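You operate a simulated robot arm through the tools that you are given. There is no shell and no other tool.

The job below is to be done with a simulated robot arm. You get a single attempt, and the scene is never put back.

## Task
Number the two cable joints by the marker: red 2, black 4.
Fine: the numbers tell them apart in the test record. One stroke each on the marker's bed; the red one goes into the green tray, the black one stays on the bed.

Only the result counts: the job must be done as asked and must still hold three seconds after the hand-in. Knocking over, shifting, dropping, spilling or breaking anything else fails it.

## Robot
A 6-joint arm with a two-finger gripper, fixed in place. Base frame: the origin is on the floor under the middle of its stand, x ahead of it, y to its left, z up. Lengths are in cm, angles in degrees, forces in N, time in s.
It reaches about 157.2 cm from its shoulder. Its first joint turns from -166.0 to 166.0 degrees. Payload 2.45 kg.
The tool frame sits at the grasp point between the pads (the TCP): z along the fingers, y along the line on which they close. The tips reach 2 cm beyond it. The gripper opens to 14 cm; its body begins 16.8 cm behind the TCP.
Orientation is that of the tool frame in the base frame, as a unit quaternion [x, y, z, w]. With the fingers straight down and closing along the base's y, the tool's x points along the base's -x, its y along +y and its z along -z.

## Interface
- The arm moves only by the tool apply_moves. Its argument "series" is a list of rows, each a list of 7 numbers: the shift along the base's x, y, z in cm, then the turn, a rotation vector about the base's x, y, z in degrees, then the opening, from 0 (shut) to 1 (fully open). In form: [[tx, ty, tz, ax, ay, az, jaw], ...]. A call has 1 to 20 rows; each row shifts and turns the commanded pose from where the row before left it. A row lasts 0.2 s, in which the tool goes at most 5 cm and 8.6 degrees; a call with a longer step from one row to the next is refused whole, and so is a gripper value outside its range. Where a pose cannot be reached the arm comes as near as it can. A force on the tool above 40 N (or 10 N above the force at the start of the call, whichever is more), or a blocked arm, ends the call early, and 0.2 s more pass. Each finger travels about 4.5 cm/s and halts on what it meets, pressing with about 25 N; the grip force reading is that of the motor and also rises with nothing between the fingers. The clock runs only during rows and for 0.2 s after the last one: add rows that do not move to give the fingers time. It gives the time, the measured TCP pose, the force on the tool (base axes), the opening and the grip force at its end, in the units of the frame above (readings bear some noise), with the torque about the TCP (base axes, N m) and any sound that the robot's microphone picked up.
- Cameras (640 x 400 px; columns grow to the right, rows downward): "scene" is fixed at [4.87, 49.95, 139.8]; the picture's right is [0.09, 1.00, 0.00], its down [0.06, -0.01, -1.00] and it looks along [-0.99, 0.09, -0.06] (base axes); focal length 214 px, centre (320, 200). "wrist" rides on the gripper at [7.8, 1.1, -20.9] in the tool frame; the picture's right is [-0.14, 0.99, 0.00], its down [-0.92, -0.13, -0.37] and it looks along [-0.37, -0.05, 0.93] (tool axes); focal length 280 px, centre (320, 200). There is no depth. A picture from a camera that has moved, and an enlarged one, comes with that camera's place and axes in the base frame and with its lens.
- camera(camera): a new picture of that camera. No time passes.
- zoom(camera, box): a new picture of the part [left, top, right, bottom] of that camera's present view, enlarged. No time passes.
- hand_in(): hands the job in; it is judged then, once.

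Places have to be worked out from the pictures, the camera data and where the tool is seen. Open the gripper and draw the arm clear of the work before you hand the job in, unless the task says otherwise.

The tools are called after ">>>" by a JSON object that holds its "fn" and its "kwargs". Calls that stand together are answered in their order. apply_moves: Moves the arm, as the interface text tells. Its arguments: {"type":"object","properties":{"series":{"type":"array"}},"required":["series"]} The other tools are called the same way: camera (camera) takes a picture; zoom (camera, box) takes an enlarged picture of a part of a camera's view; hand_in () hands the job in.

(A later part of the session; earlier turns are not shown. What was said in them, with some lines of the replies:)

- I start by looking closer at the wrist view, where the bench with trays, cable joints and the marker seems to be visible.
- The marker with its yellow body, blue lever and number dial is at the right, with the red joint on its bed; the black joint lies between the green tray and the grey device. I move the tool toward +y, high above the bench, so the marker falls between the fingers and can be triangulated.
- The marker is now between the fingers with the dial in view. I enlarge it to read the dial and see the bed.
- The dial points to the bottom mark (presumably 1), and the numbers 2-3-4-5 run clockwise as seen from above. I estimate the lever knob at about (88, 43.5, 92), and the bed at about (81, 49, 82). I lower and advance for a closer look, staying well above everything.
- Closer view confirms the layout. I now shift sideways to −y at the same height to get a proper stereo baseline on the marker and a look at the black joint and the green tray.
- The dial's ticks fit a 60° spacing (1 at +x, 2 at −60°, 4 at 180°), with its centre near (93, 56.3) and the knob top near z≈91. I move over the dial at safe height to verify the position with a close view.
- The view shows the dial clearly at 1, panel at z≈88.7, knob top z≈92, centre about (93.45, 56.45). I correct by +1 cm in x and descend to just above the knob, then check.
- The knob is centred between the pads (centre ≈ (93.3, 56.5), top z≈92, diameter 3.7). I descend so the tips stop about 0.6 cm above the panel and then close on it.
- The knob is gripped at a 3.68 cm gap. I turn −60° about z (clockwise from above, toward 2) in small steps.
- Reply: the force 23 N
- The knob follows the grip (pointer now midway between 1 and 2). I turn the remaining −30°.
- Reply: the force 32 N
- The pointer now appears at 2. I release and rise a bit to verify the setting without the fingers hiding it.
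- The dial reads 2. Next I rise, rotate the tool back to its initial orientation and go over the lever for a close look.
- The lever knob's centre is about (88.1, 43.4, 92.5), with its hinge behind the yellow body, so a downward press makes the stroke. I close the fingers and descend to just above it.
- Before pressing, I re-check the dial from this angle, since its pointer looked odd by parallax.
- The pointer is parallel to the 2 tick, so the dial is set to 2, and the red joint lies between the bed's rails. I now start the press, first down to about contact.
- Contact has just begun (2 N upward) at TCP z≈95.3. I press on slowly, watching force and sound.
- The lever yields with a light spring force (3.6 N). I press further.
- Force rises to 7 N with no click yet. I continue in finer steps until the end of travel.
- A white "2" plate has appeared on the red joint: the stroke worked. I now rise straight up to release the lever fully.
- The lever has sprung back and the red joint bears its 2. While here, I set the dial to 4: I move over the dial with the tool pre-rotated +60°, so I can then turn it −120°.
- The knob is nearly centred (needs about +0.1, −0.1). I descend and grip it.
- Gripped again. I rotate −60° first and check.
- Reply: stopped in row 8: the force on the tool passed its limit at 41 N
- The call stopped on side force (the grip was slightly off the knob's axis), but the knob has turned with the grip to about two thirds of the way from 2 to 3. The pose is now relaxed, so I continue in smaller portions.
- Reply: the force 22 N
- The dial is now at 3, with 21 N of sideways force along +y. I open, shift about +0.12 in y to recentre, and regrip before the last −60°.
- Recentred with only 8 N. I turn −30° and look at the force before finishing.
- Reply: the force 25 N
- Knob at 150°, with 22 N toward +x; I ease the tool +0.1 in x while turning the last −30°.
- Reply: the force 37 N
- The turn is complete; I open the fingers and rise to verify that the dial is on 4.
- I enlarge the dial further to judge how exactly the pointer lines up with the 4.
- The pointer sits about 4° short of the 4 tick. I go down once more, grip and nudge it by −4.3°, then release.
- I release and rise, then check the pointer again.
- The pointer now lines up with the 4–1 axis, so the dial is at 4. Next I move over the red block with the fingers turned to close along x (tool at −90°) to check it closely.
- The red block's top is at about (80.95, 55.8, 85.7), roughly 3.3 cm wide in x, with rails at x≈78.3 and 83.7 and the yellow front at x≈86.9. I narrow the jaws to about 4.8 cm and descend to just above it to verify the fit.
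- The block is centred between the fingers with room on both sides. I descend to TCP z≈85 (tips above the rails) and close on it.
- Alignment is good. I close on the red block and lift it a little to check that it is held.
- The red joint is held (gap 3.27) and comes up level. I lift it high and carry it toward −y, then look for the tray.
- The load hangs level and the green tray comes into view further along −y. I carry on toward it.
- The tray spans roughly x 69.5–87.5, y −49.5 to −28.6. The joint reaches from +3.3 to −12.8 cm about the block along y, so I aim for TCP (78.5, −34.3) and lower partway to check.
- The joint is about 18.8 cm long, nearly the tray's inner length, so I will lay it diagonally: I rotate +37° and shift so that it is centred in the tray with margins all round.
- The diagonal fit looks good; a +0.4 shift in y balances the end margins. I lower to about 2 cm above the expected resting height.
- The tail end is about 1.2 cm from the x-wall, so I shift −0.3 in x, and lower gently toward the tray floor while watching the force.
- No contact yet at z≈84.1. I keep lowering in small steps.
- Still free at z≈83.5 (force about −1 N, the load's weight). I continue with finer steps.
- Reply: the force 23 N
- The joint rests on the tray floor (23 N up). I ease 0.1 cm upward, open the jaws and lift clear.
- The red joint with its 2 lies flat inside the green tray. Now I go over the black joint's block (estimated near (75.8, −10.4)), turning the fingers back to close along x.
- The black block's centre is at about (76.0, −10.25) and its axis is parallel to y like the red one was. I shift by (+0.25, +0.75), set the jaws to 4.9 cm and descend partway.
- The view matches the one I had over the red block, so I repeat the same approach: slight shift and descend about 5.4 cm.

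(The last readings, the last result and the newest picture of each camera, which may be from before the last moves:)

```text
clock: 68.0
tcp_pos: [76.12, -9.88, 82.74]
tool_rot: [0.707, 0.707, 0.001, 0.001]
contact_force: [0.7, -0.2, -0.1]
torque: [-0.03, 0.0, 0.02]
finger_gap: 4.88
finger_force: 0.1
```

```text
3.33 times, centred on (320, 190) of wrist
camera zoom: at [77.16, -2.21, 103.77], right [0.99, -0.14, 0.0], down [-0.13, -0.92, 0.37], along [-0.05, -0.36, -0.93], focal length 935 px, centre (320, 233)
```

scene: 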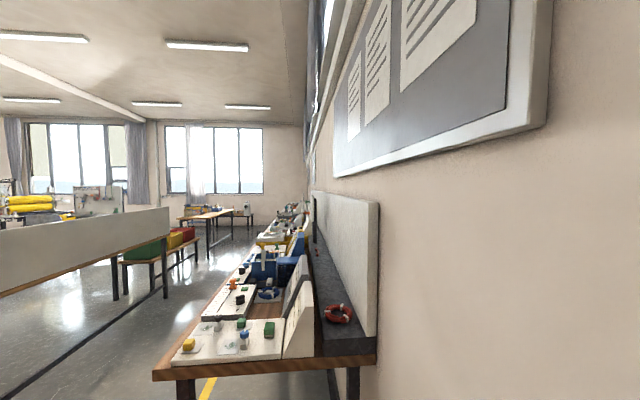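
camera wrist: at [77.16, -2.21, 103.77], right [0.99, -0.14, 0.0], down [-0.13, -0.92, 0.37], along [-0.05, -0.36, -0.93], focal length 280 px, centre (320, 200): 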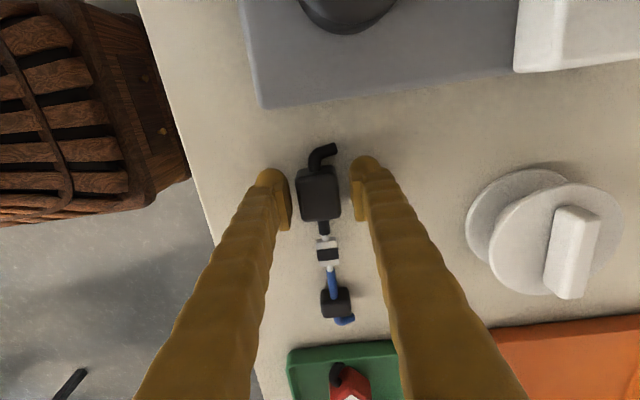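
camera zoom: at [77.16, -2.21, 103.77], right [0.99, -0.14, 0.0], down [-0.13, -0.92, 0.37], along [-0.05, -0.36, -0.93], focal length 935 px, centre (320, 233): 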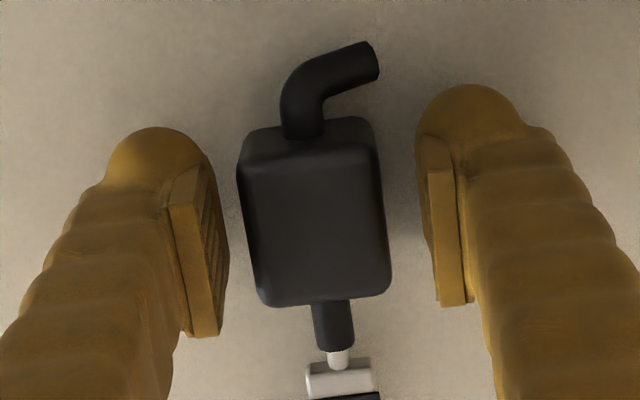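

The block is centred between the pads, about 0.2 cm lower in the picture than the red one was; I shift −0.2 in y to match the same relative grip and close.

>>> {"fn": "apply_moves", "kwargs": {"series": [[0.04, -0.22, 0, 0, 0, 0, 0.35], [0, 0, 0, 0, 0, 0, 0.25], [0, 0, 0, 0, 0, 0, 0.15], [0, 0, 0, 0, 0, 0, 0.15], [0, 0, 0, 0, 0, 0, 0.15], [0, 0, 0, 0, 0, 0, 0.15], [0, 0, 0.5, 0, 0, 0, 0.15], [0, 0, 1, 0, 0, 0, 0.15], [0, 0, 1.5, 0, 0, 0, 0.15], [0, 0, 0, 0, 0, 0, 0.15]]}}

>>> {"fn": "camera", "kwargs": {"camera": "wrist"}}

>>> {"fn": "zoom", "kwargs": {"camera": "wrist", "box": [230, 130, 410, 250]}}

```text
clock: 70.2
tcp_pos: [76.19, -10.29, 85.89]
tool_rot: [0.707, 0.707, 0.0, 0.001]
contact_force: [0.1, -0.5, -1.3]
torque: [0.04, 0.02, -0.01]
finger_gap: 3.3
finger_force: 25.0
```

```text
taken
camera wrist: at [77.19, -2.49, 106.87], right [0.99, -0.14, 0.0], down [-0.13, -0.92, 0.37], along [-0.05, -0.36, -0.93], focal length 280 px, centre (320, 200)
```

wrist: 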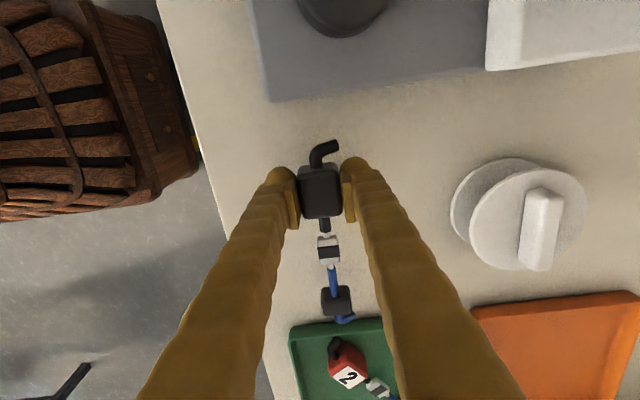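

```text
3.33 times, centred on (320, 190) of wrist
camera zoom: at [77.19, -2.49, 106.87], right [0.99, -0.14, 0.0], down [-0.13, -0.92, 0.37], along [-0.05, -0.36, -0.93], focal length 935 px, centre (320, 233)
```

zoom: 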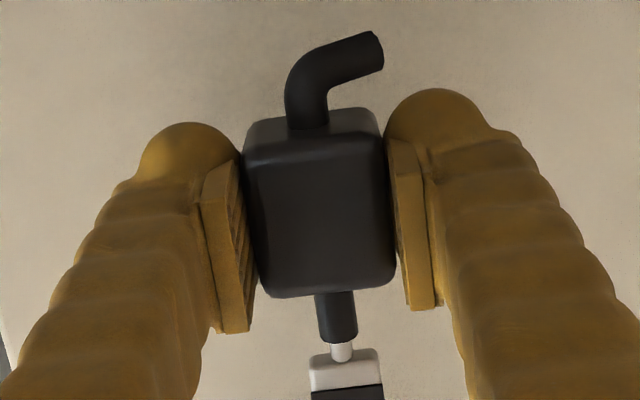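

The black joint is held in the same way as the red one was. I lift it high and carry it toward the bed.

>>> {"fn": "apply_moves", "kwargs": {"series": [[0, 0, 3, 0, 0, 0, 0.15], [0, 0, 4, 0, 0, 0, 0.15], [0, 0, 4, 0, 0, 0, 0.15], [0, 0, 4, 0, 0, 0, 0.15], [0, 0, 4, 0, 0, 0, 0.15], [0, 0, 3, 0, 0, 0, 0.15], [0.4, 4, 0, 0, 0, 0, 0.15], [0.4, 4, 0, 0, 0, 0, 0.15], [0.4, 4, 0, 0, 0, 0, 0.15], [0.4, 4, 0, 0, 0, 0, 0.15], [0.4, 4, 0, 0, 0, 0, 0.15], [0.4, 4, 0, 0, 0, 0, 0.15], [0.4, 4, 0, 0, 0, 0, 0.15], [0.4, 4, 0, 0, 0, 0, 0.15], [0, 0, 0, 0, 0, 0, 0.15]]}}

>>> {"fn": "camera", "kwargs": {"camera": "wrist"}}

```text
clock: 73.4
tcp_pos: [79.6, 21.7, 107.77]
tool_rot: [0.708, 0.706, 0.001, 0.001]
contact_force: [0.1, 1.3, -0.3]
torque: [0.03, 0.03, 0.0]
finger_gap: 3.27
finger_force: 24.9
```

```text
taken
camera wrist: at [80.68, 29.45, 128.67], right [0.99, -0.14, 0.0], down [-0.13, -0.92, 0.37], along [-0.05, -0.36, -0.93], focal length 280 px, centre (320, 200)
```

wrist: 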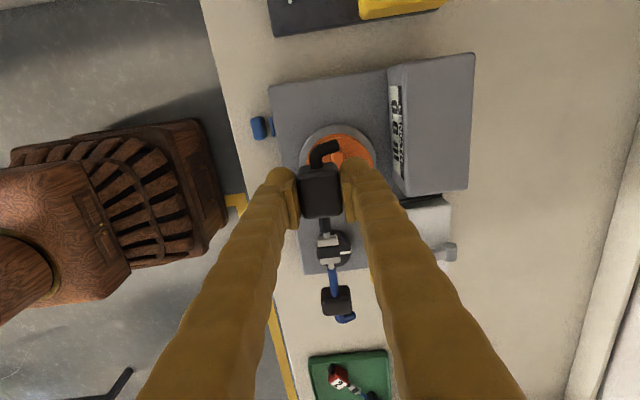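

The joint is held steady; I carry it on to above the bed at about (81.05, 55.95).

>>> {"fn": "apply_moves", "kwargs": {"series": [[0.3, 4, 0, 0, 0, 0, 0.15], [0.3, 4, 0, 0, 0, 0, 0.15], [0.3, 4, 0, 0, 0, 0, 0.15], [0.3, 4, 0, 0, 0, 0, 0.15], [0.2, 4, 0, 0, 0, 0, 0.15], [0.1, 4, 0, 0, 0, 0, 0.15], [0, 4, 0, 0, 0, 0, 0.15], [0, 4, 0, 0, 0, 0, 0.15], [0, 2.2, 0, 0, 0, 0, 0.15], [0, 0, -3, 0, 0, 0, 0.15], [0, 0, -3, 0, 0, 0, 0.15], [0, 0, 0, 0, 0, 0, 0.15]]}}

>>> {"fn": "camera", "kwargs": {"camera": "wrist"}}

>>> {"fn": "zoom", "kwargs": {"camera": "wrist", "box": [200, 80, 440, 280]}}

```text
clock: 76.0
tcp_pos: [80.92, 55.95, 101.75]
tool_rot: [0.707, 0.707, 0.0, 0.0]
contact_force: [0.7, -0.6, -0.8]
torque: [0.08, 0.01, 0.0]
finger_gap: 3.29
finger_force: 24.9
```

```text
taken
camera wrist: at [82.01, 63.75, 122.73], right [0.99, -0.14, 0.0], down [-0.13, -0.92, 0.37], along [-0.05, -0.36, -0.93], focal length 280 px, centre (320, 200)
```

wrist: 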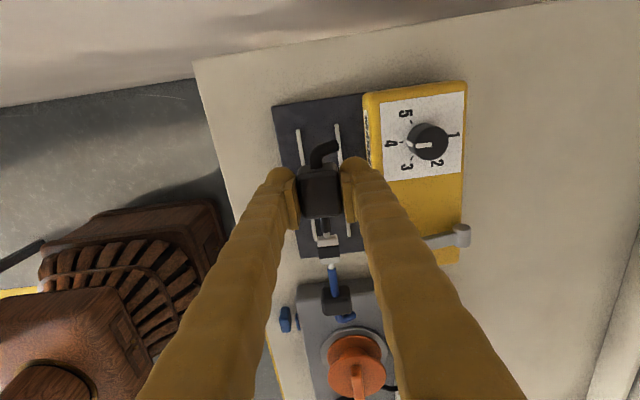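

```text
2.00 times, centred on (320, 180) of wrist
camera zoom: at [82.01, 63.75, 122.73], right [0.99, -0.14, 0.0], down [-0.13, -0.92, 0.37], along [-0.05, -0.36, -0.93], focal length 561 px, centre (320, 240)
```

zoom: 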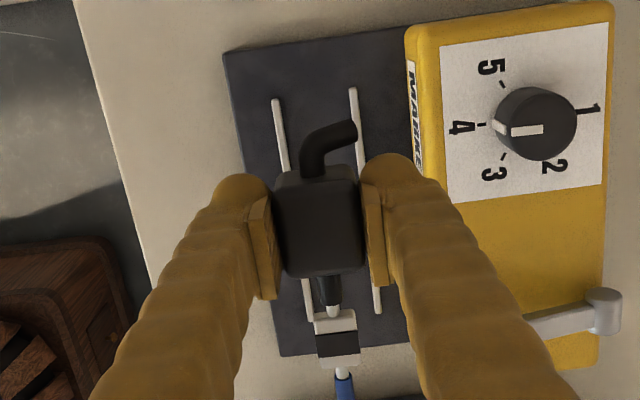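

Positioned over the bed. I shift +0.1 in x and descend to about 1.5 cm above the resting height, then check alignment with the rails.

>>> {"fn": "apply_moves", "kwargs": {"series": [[0.1, 0, -3, 0, 0, 0, 0.15], [0, 0, -4, 0, 0, 0, 0.15], [0, 0, -4, 0, 0, 0, 0.15], [0, 0, -3, 0, 0, 0, 0.15], [0, 0, -1.2, 0, 0, 0, 0.15], [0, 0, 0, 0, 0, 0, 0.15]]}}

>>> {"fn": "camera", "kwargs": {"camera": "wrist"}}

>>> {"fn": "zoom", "kwargs": {"camera": "wrist", "box": [230, 130, 410, 250]}}

```text
clock: 77.4
tcp_pos: [80.84, 55.92, 86.36]
tool_rot: [0.708, 0.706, -0.001, 0.0]
contact_force: [-0.7, 0.2, -0.6]
torque: [0.04, 0.01, -0.04]
finger_gap: 3.27
finger_force: 25.3
```

```text
taken
camera wrist: at [81.92, 63.69, 107.43], right [0.99, -0.14, 0.0], down [-0.13, -0.92, 0.37], along [-0.05, -0.36, -0.93], focal length 280 px, centre (320, 200)
```

wrist: 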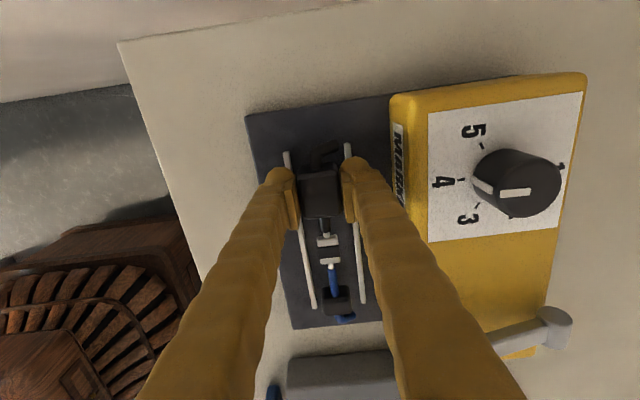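

```text
3.33 times, centred on (320, 190) of wrist
camera zoom: at [81.92, 63.69, 107.43], right [0.99, -0.14, 0.0], down [-0.13, -0.92, 0.37], along [-0.05, -0.36, -0.93], focal length 935 px, centre (320, 233)
```

zoom: 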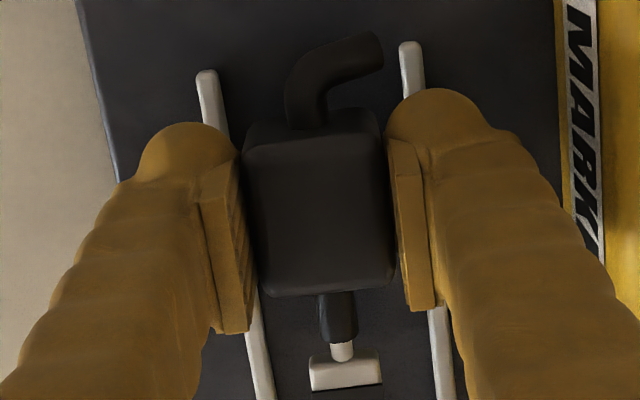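

Compared with the red grip picture, the rails sit about 0.2 cm right and 0.1 cm up, so I shift (+0.2, +0.1) to replicate the red joint's place and lower slowly.

>>> {"fn": "apply_moves", "kwargs": {"series": [[0.2, 0.1, 0, 0, 0, 0, 0.15], [0, 0, -0.4, 0, 0, 0, 0.15], [0, 0, -0.4, 0, 0, 0, 0.15], [0, 0, -0.2, 0, 0, 0, 0.15], [0, 0, 0, 0, 0, 0, 0.15]]}}

>>> {"fn": "zoom", "kwargs": {"camera": "wrist", "box": [230, 130, 410, 250]}}

```text
clock: 78.6
tcp_pos: [81.15, 56.05, 85.58]
tool_rot: [0.708, 0.707, 0.001, 0.001]
contact_force: [-0.6, -1.0, -0.7]
torque: [0.05, 0.01, 0.02]
finger_gap: 3.29
finger_force: 25.0
```

```text
3.33 times, centred on (320, 190) of wrist
camera zoom: at [82.19, 63.77, 106.48], right [0.99, -0.14, 0.0], down [-0.13, -0.92, 0.37], along [-0.05, -0.36, -0.93], focal length 935 px, centre (320, 233)
```

zoom: 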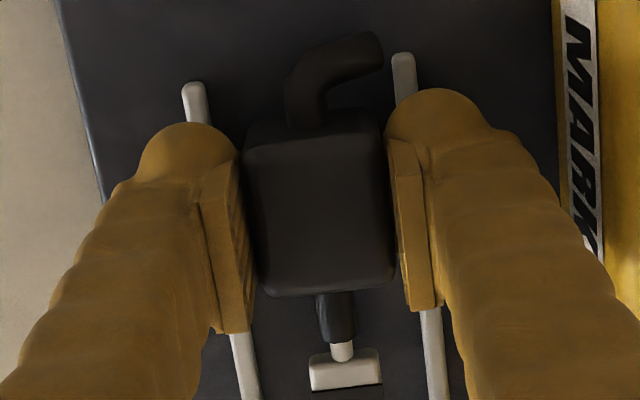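

Rail positions now match. I lower in fine steps until contact.

>>> {"fn": "apply_moves", "kwargs": {"series": [[0, 0, -0.2, 0, 0, 0, 0.15], [0, 0, -0.15, 0, 0, 0, 0.15], [0, 0, -0.15, 0, 0, 0, 0.15], [0, 0, 0, 0, 0, 0, 0.15]]}}

```text
clock: 79.6
tcp_pos: [81.11, 56.03, 85.18]
tool_rot: [0.708, 0.706, 0.001, 0.0]
contact_force: [0.5, -0.1, -0.6]
torque: [0.01, 0.0, -0.02]
finger_gap: 3.29
finger_force: 25.0
```

Not yet in contact. I continue with 0.1 cm steps.

>>> {"fn": "apply_moves", "kwargs": {"series": [[0, 0, -0.1, 0, 0, 0, 0.15], [0, 0, -0.1, 0, 0, 0, 0.15], [0, 0, -0.1, 0, 0, 0, 0.15], [0, 0, 0, 0, 0, 0, 0.15]]}}

```text
clock: 80.6
tcp_pos: [81.15, 56.06, 84.86]
tool_rot: [0.707, 0.707, 0.001, 0.0]
contact_force: [1.4, 0.9, 5.5]
torque: [-0.46, 0.0, 0.09]
finger_gap: 3.28
finger_force: 24.9
```

The tail end touches first (5.5 N with a small torque). I lower another 0.1 and check.

>>> {"fn": "apply_moves", "kwargs": {"series": [[0, 0, -0.1, 0, 0, 0, 0.15], [0, 0, 0, 0, 0, 0, 0.15]]}}

>>> {"fn": "camera", "kwargs": {"camera": "wrist"}}

```text
clock: 81.2
tcp_pos: [81.1, 55.99, 84.82]
tool_rot: [0.708, 0.707, 0.001, 0.001]
contact_force: [1.2, -0.1, 21.0]
torque: [-0.07, 0.0, 0.07]
finger_gap: 3.27
finger_force: 24.7
```

```text
taken
camera wrist: at [82.16, 63.78, 105.78], right [0.99, -0.14, 0.0], down [-0.13, -0.92, 0.37], along [-0.05, -0.36, -0.93], focal length 280 px, centre (320, 200)
```

wrist: 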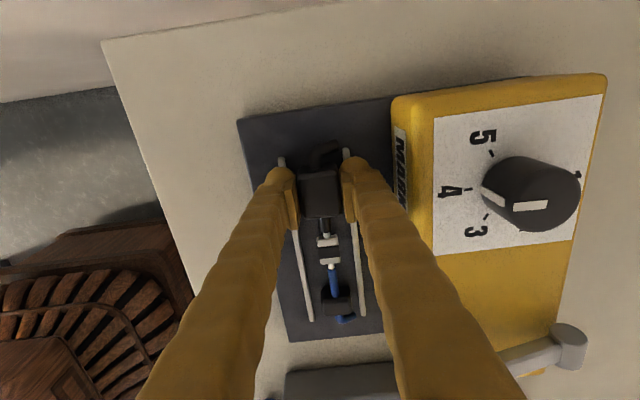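

Firm, even contact now (21 N, hardly any torque): the joint lies flat on the bed. I relieve 0.1 cm, open the jaws to about 4.9 cm and rise.

>>> {"fn": "apply_moves", "kwargs": {"series": [[0, 0, 0.12, 0, 0, 0, 0.2], [0, 0, 0, 0, 0, 0, 0.27], [0, 0, 0, 0, 0, 0, 0.35], [0, 0, 0, 0, 0, 0, 0.35], [0, 0, 0, 0, 0, 0, 0.35], [0, 0, 1.5, 0, 0, 0, 0.35], [0, 0, 3, 0, 0, 0, 0.35], [0, 0, 4, 0, 0, 0, 0.35], [0, 0, 4, 0, 0, 0, 0.35], [0, 0, 4, 0, 0, 0, 0.35], [0, 0, 0, 0, 0, 0, 0.35]]}}

>>> {"fn": "camera", "kwargs": {"camera": "wrist"}}

>>> {"fn": "zoom", "kwargs": {"camera": "wrist", "box": [230, 80, 410, 260]}}

```text
clock: 83.6
tcp_pos: [81.04, 55.89, 101.19]
tool_rot: [0.707, 0.707, 0.001, 0.0]
contact_force: [-0.2, 0.9, -0.5]
torque: [0.0, -0.01, 0.0]
finger_gap: 4.91
finger_force: 0.0
```

```text
taken
camera wrist: at [82.01, 63.71, 122.25], right [0.99, -0.14, 0.0], down [-0.13, -0.92, 0.37], along [-0.05, -0.36, -0.93], focal length 280 px, centre (320, 200)
```

wrist: 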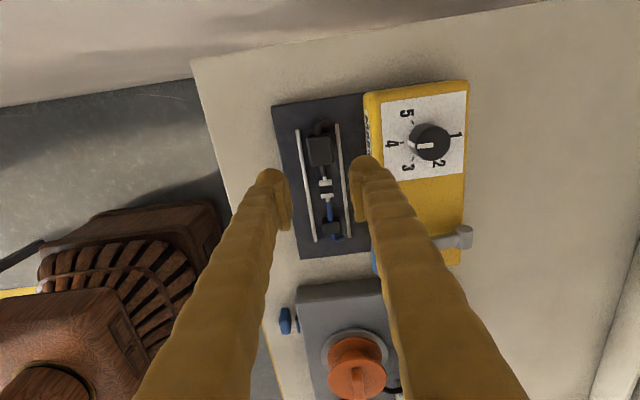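

```text
2.22 times, centred on (320, 170) of wrist
camera zoom: at [82.01, 63.71, 122.25], right [0.99, -0.14, 0.0], down [-0.13, -0.92, 0.37], along [-0.05, -0.36, -0.93], focal length 623 px, centre (320, 267)
```

zoom: 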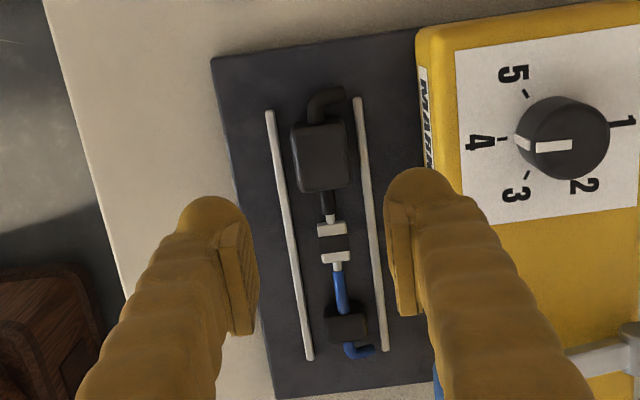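

The black joint lies between the rails exactly where the red one was. I return to the earlier lever-press pose: rotate back +90° and go above the lever with closed jaws.

>>> {"fn": "apply_moves", "kwargs": {"series": [[0, 0, 3, 0, 0, 0, 0.35], [0, 0, 2.4, 0, 0, 8.2, 0.3], [0.7, -1.25, 0, 0, 0, 8.2, 0.2], [0.7, -1.25, 0, 0, 0, 8.2, 0.1], [0.7, -1.25, 0, 0, 0, 8.2, 0], [0.7, -1.25, 0, 0, 0, 8.2, 0], [0.7, -1.25, 0, 0, 0, 8.2, 0], [0.7, -1.25, 0, 0, 0, 8.2, 0], [0.7, -1.25, 0, 0, 0, 8.2, 0], [0.7, -1.25, 0, 0, 0, 8.2, 0], [0.7, -1.25, 0, 0, 0, 8.2, 0], [0.7, -1.25, 0, 0, 0, 8, 0], [0, 0, 0, 0, 0, 0, 0], [0, 0, 0, 0, 0, 0, 0]]}}

>>> {"fn": "camera", "kwargs": {"camera": "wrist"}}

>>> {"fn": "zoom", "kwargs": {"camera": "wrist", "box": [260, 20, 480, 220]}}

```text
clock: 86.6
tcp_pos: [88.3, 43.56, 106.69]
tool_rot: [0.0, 1.0, 0.002, 0.0]
contact_force: [-0.6, 0.1, 0.6]
torque: [0.01, 0.04, 0.0]
finger_gap: 0.0
finger_force: 25.0
```

```text
taken
camera wrist: at [80.4, 44.52, 127.62], right [0.14, 0.99, 0.0], down [0.92, -0.13, 0.37], along [0.36, -0.05, -0.93], focal length 280 px, centre (320, 200)
```

wrist: 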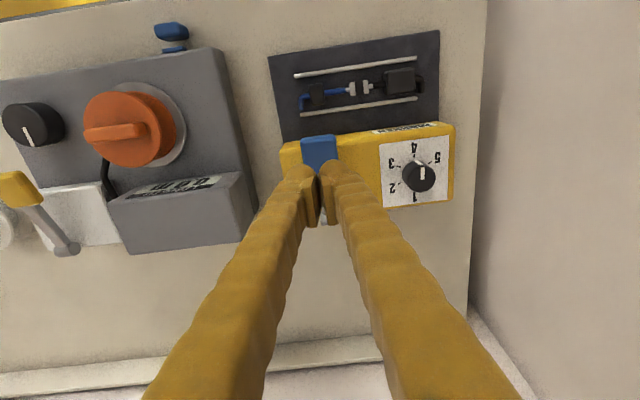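

```text
2.00 times, centred on (370, 120) of wrist
camera zoom: at [80.4, 44.52, 127.62], right [0.14, 0.99, 0.0], down [0.92, -0.13, 0.37], along [0.36, -0.05, -0.93], focal length 561 px, centre (220, 360)
```

zoom: 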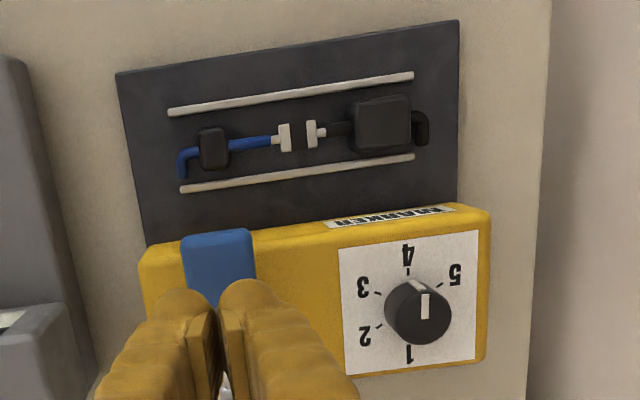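

Dial on 4, black joint on the bed, fingers closed above the lever. I descend to just above contact.

>>> {"fn": "apply_moves", "kwargs": {"series": [[-0.1, -0.1, -3, 0, 0, 0, 0], [0, 0, -3, 0, 0, 0, 0], [0, 0, -3, 0, 0, 0, 0], [0, 0, -1.5, 0, 0, 0, 0], [0, 0, 0, 0, 0, 0, 0]]}}

>>> {"fn": "zoom", "kwargs": {"camera": "wrist", "box": [230, 120, 410, 240]}}

>>> {"fn": "zoom", "kwargs": {"camera": "wrist", "box": [390, 140, 520, 260]}}

```text
clock: 87.8
tcp_pos: [88.16, 43.33, 96.07]
tool_rot: [0.001, 1.0, 0.001, 0.0]
contact_force: [0.1, 0.0, -0.6]
torque: [0.01, -0.01, -0.02]
finger_gap: 0.0
finger_force: 25.0
```

```text
3.33 times, centred on (320, 180) of wrist
camera zoom: at [80.26, 44.4, 117.08], right [0.14, 0.99, 0.0], down [0.92, -0.13, 0.37], along [0.36, -0.05, -0.93], focal length 935 px, centre (320, 267)
```

zoom: 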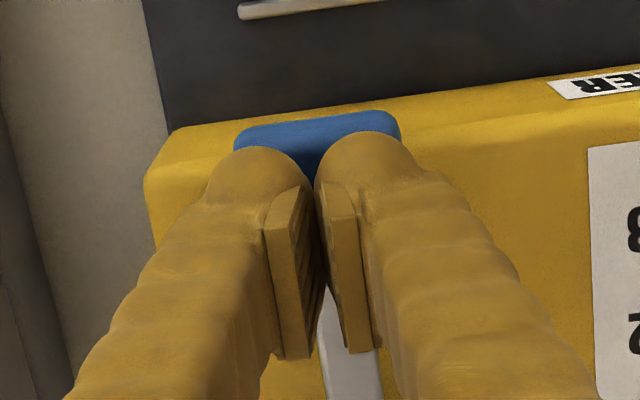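

```text
3.33 times, centred on (455, 200) of wrist
camera zoom: at [80.26, 44.4, 117.08], right [0.14, 0.99, 0.0], down [0.92, -0.13, 0.37], along [0.36, -0.05, -0.93], focal length 935 px, centre (-130, 200)
```

zoom: 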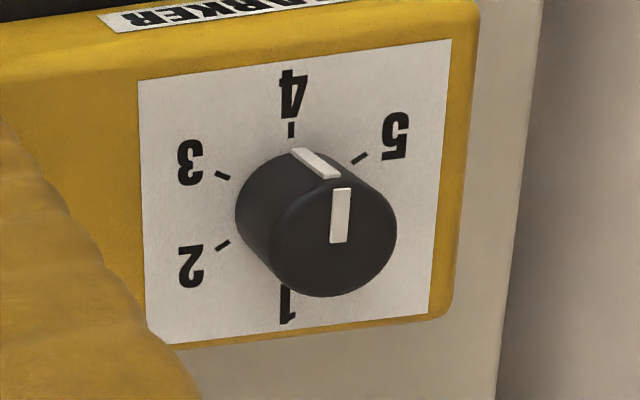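

The dial clearly points at 4. I now make one continuous press down to z≈91.5, the depth that completed the first stroke.

>>> {"fn": "apply_moves", "kwargs": {"series": [[0, 0, -0.5, 0, 0, 0, 0], [0, 0, -0.5, 0, 0, 0, 0], [0, 0, -0.5, 0, 0, 0, 0], [0, 0, -0.5, 0, 0, 0, 0], [0, 0, -0.5, 0, 0, 0, 0], [0, 0, -0.5, 0, 0, 0, 0], [0, 0, -0.4, 0, 0, 0, 0], [0, 0, -0.4, 0, 0, 0, 0], [0, 0, -0.4, 0, 0, 0, 0], [0, 0, -0.2, 0, 0, 0, 0], [0, 0, -0.2, 0, 0, 0, 0], [0, 0, 0, 0, 0, 0, 0]]}}

>>> {"fn": "camera", "kwargs": {"camera": "wrist"}}

```text
clock: 90.4
tcp_pos: [88.17, 43.39, 91.56]
tool_rot: [0.001, 1.0, 0.001, 0.0]
contact_force: [-1.8, 3.2, 8.9]
torque: [0.08, -0.11, 0.06]
finger_gap: 0.6
finger_force: 29.8
```

```text
taken
camera wrist: at [80.27, 44.46, 112.58], right [0.14, 0.99, 0.0], down [0.92, -0.13, 0.37], along [0.36, -0.05, -0.93], focal length 280 px, centre (320, 200)
```

wrist: 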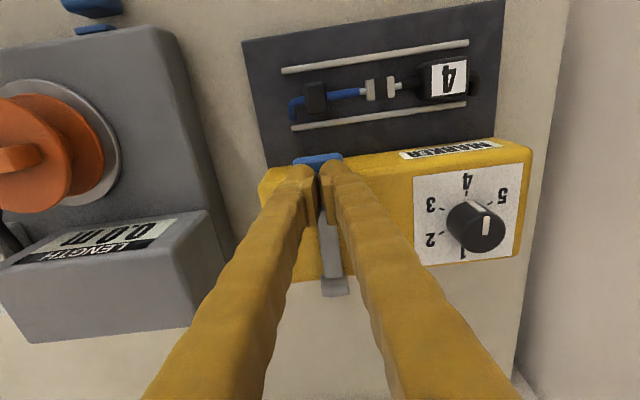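

The black joint now bears a white "4". I release the lever by rising straight up, well clear.

>>> {"fn": "apply_moves", "kwargs": {"series": [[0, 0, 1, 0, 0, 0, 0], [0, 0, 1.5, 0, 0, 0, 0], [0, 0, 3, 0, 0, 0, 0], [0, 0, 4, 0, 0, 0, 0], [0, 0, 4, 0, 0, 0, 0.2], [0, 0, 4, 0, 0, 0, 0.5], [-3, 0, 4, 0, 0, 0, 0.8], [-4, 0, 2, 0, 0, 0, 1], [-4, 0, 0, 0, 0, 0, 1], [0, 0, 0, 0, 0, 0, 1], [0, 0, 0, 0, 0, 0, 1]]}}

>>> {"fn": "camera", "kwargs": {"camera": "wrist"}}

>>> {"fn": "zoom", "kwargs": {"camera": "wrist", "box": [260, 140, 440, 300]}}

```text
clock: 92.8
tcp_pos: [77.21, 43.39, 115.09]
tool_rot: [0.001, 1.0, 0.001, 0.0]
contact_force: [-0.7, 0.3, 0.1]
torque: [0.06, 0.01, -0.02]
finger_gap: 13.76
finger_force: 0.1
```

```text
taken
camera wrist: at [69.35, 44.35, 136.09], right [0.14, 0.99, 0.0], down [0.92, -0.13, 0.37], along [0.36, -0.05, -0.93], focal length 280 px, centre (320, 200)
```

wrist: 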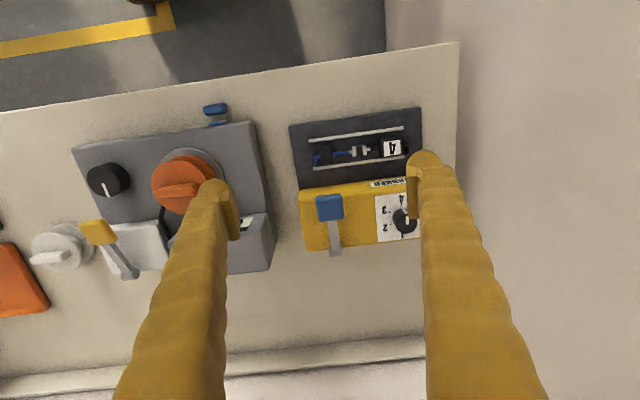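

```text
2.50 times, centred on (350, 220) of wrist
camera zoom: at [69.35, 44.35, 136.09], right [0.14, 0.99, 0.0], down [0.92, -0.13, 0.37], along [0.36, -0.05, -0.93], focal length 701 px, centre (245, 150)
```

zoom: 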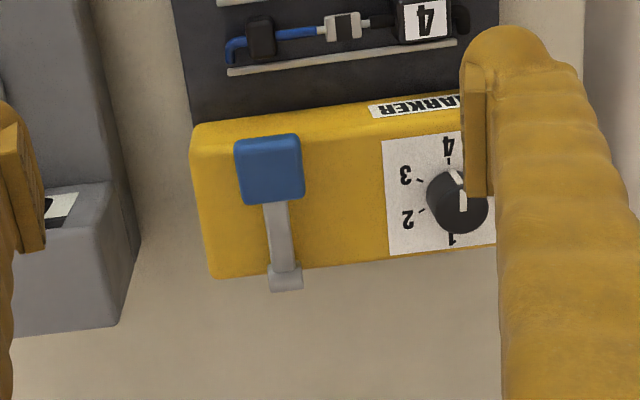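

The lever is back up and the black joint on the bed shows 4. I retreat to roughly the starting pose and take a last look at the whole bench, including the tray.

>>> {"fn": "apply_moves", "kwargs": {"series": [[-4, -2, 3, 0, 0, 0, 1], [-4, -2, 3, 0, 0, 0, 1], [-4, -2, 3, 0, 0, 0, 1], [-4, -2.5, 2.5, 0, 0, 0, 1], [0, -4, 0, 0, 0, 0, 1], [0, -4, 0, 0, 0, 0, 1], [0, -4, 0, 0, 0, 0, 1], [0, -4, 0, 0, 0, 0, 1], [0, -4, 0, 0, 0, 0, 1], [0, 0, 0, 0, 0, 0, 1], [0, 0, 0, 0, 0, 0, 1]]}}

>>> {"fn": "camera", "kwargs": {"camera": "wrist"}}

>>> {"fn": "zoom", "kwargs": {"camera": "wrist", "box": [0, 150, 200, 300]}}

>>> {"fn": "zoom", "kwargs": {"camera": "wrist", "box": [400, 120, 600, 280]}}

```text
refused: row 1 steps farther than a row can; nothing moved
```

```text
taken
camera wrist: at [69.35, 44.35, 136.09], right [0.14, 0.99, 0.0], down [0.92, -0.13, 0.37], along [0.36, -0.05, -0.93], focal length 280 px, centre (320, 200)
```

wrist: 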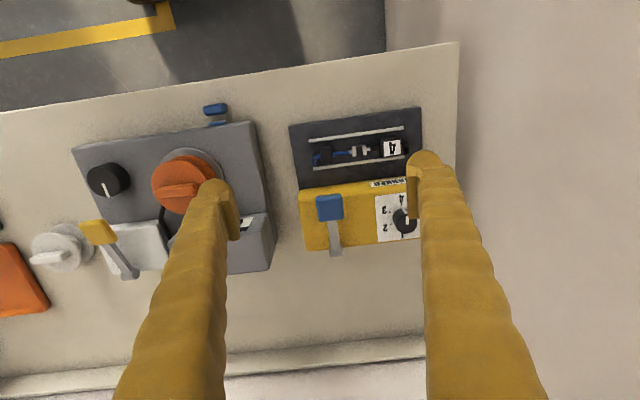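

```text
2.67 times, centred on (100, 225) of wrist
camera zoom: at [69.35, 44.35, 136.09], right [0.14, 0.99, 0.0], down [0.92, -0.13, 0.37], along [0.36, -0.05, -0.93], focal length 748 px, centre (907, 133)
```

zoom: 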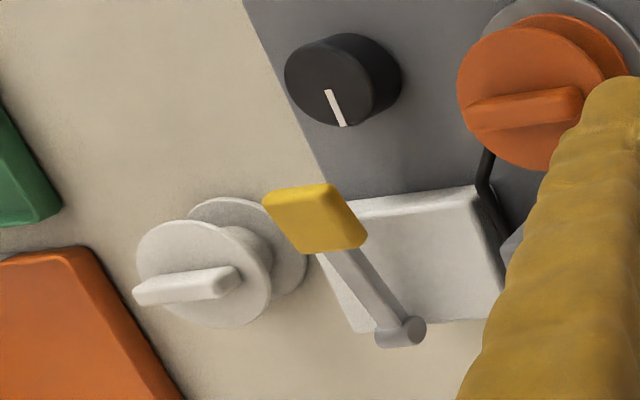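

```text
2.50 times, centred on (500, 200) of wrist
camera zoom: at [69.35, 44.35, 136.09], right [0.14, 0.99, 0.0], down [0.92, -0.13, 0.37], along [0.36, -0.05, -0.93], focal length 701 px, centre (-130, 200)
```

zoom: 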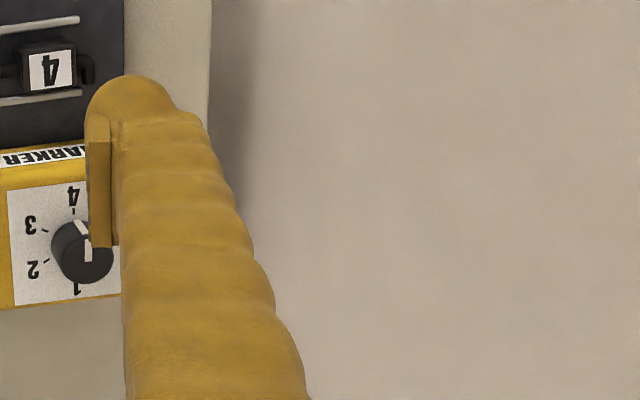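

The retreat was refused because a row was too long, so nothing moved. I repeat it with shorter steps.

>>> {"fn": "apply_moves", "kwargs": {"series": [[-3, -1.5, 2.5, 0, 0, 0, 1], [-3, -1.5, 2.5, 0, 0, 0, 1], [-3, -1.5, 2.5, 0, 0, 0, 1], [-3, -1.5, 2, 0, 0, 0, 1], [-3, -1.5, 2, 0, 0, 0, 1], [0, -4, 0, 0, 0, 0, 1], [0, -4, 0, 0, 0, 0, 1], [0, -4, 0, 0, 0, 0, 1], [0, -4, 0, 0, 0, 0, 1], [0, -4, 0, 0, 0, 0, 1], [0, -4, 0, 0, 0, 0, 1], [0, 0, 0, 0, 0, 0, 1], [0, 0, 0, 0, 0, 0, 1]]}}

>>> {"fn": "camera", "kwargs": {"camera": "wrist"}}

>>> {"fn": "zoom", "kwargs": {"camera": "wrist", "box": [0, 150, 200, 300]}}

>>> {"fn": "zoom", "kwargs": {"camera": "wrist", "box": [420, 100, 620, 260]}}

```text
clock: 95.6
tcp_pos: [62.23, 11.82, 126.63]
tool_rot: [0.001, 1.0, 0.0, 0.0]
contact_force: [0.4, 0.0, -0.6]
torque: [-0.01, 0.0, 0.0]
finger_gap: 14.0
finger_force: 0.1
```

```text
taken
camera wrist: at [54.31, 12.93, 147.63], right [0.14, 0.99, 0.0], down [0.92, -0.13, 0.37], along [0.36, -0.05, -0.93], focal length 280 px, centre (320, 200)
```

wrist: 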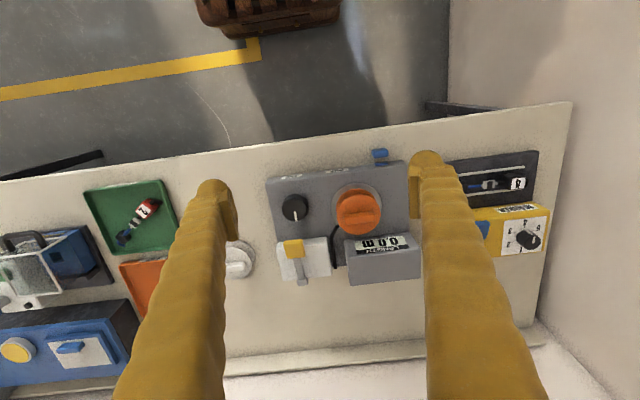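

```text
2.67 times, centred on (100, 225) of wrist
camera zoom: at [54.31, 12.93, 147.63], right [0.14, 0.99, 0.0], down [0.92, -0.13, 0.37], along [0.36, -0.05, -0.93], focal length 748 px, centre (907, 133)
```

zoom: 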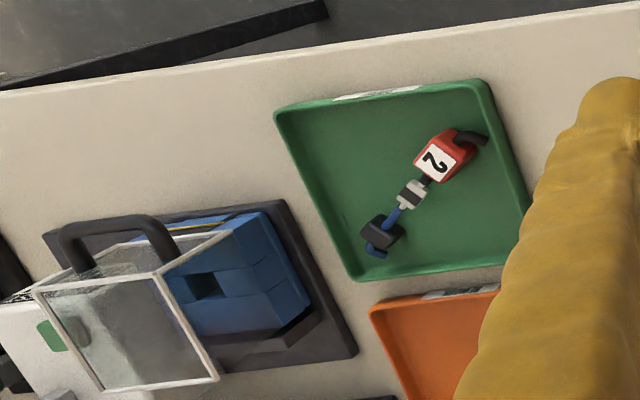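

```text
2.50 times, centred on (520, 180) of wrist
camera zoom: at [54.31, 12.93, 147.63], right [0.14, 0.99, 0.0], down [0.92, -0.13, 0.37], along [0.36, -0.05, -0.93], focal length 701 px, centre (-180, 250)
```

zoom: 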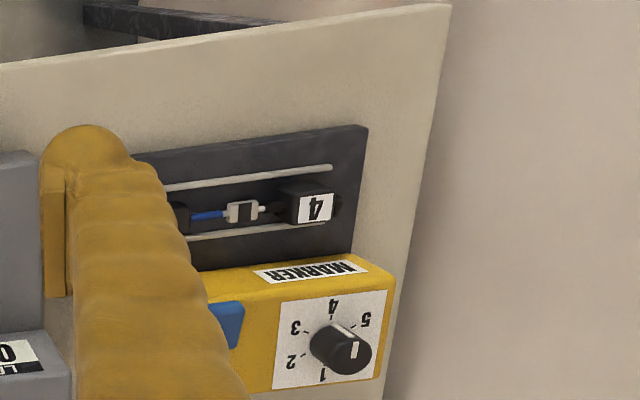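

Everything is as asked: the red joint marked 2 lies inside the green tray, the black joint marked 4 lies on the marker's bed, the lever is released, and the open gripper is well clear. I hand the job in.

>>> {"fn": "hand_in", "kwargs": {}}

```text
The job is handed in.
```

The job is done and handed in. The red joint is marked 2 and lies flat inside the green tray. The black joint is marked 4 and is still on the marker's bed, between the rails.

- **Strokes:** each joint got one lever stroke. I confirmed the number on each joint, and the lever sprang back up both times.
- **Dial:** the turn to 4 took two tries. A side force stopped the first, and the pointer ended about 4° short. I nudged it onto the mark before stamping the black joint, and I left the dial on 4.
- **Red joint in the tray:** I laid it diagonally because it is almost as long as the tray.

In the final pictures nothing else on the bench appears moved. The gripper is open and the arm is clear of the work.
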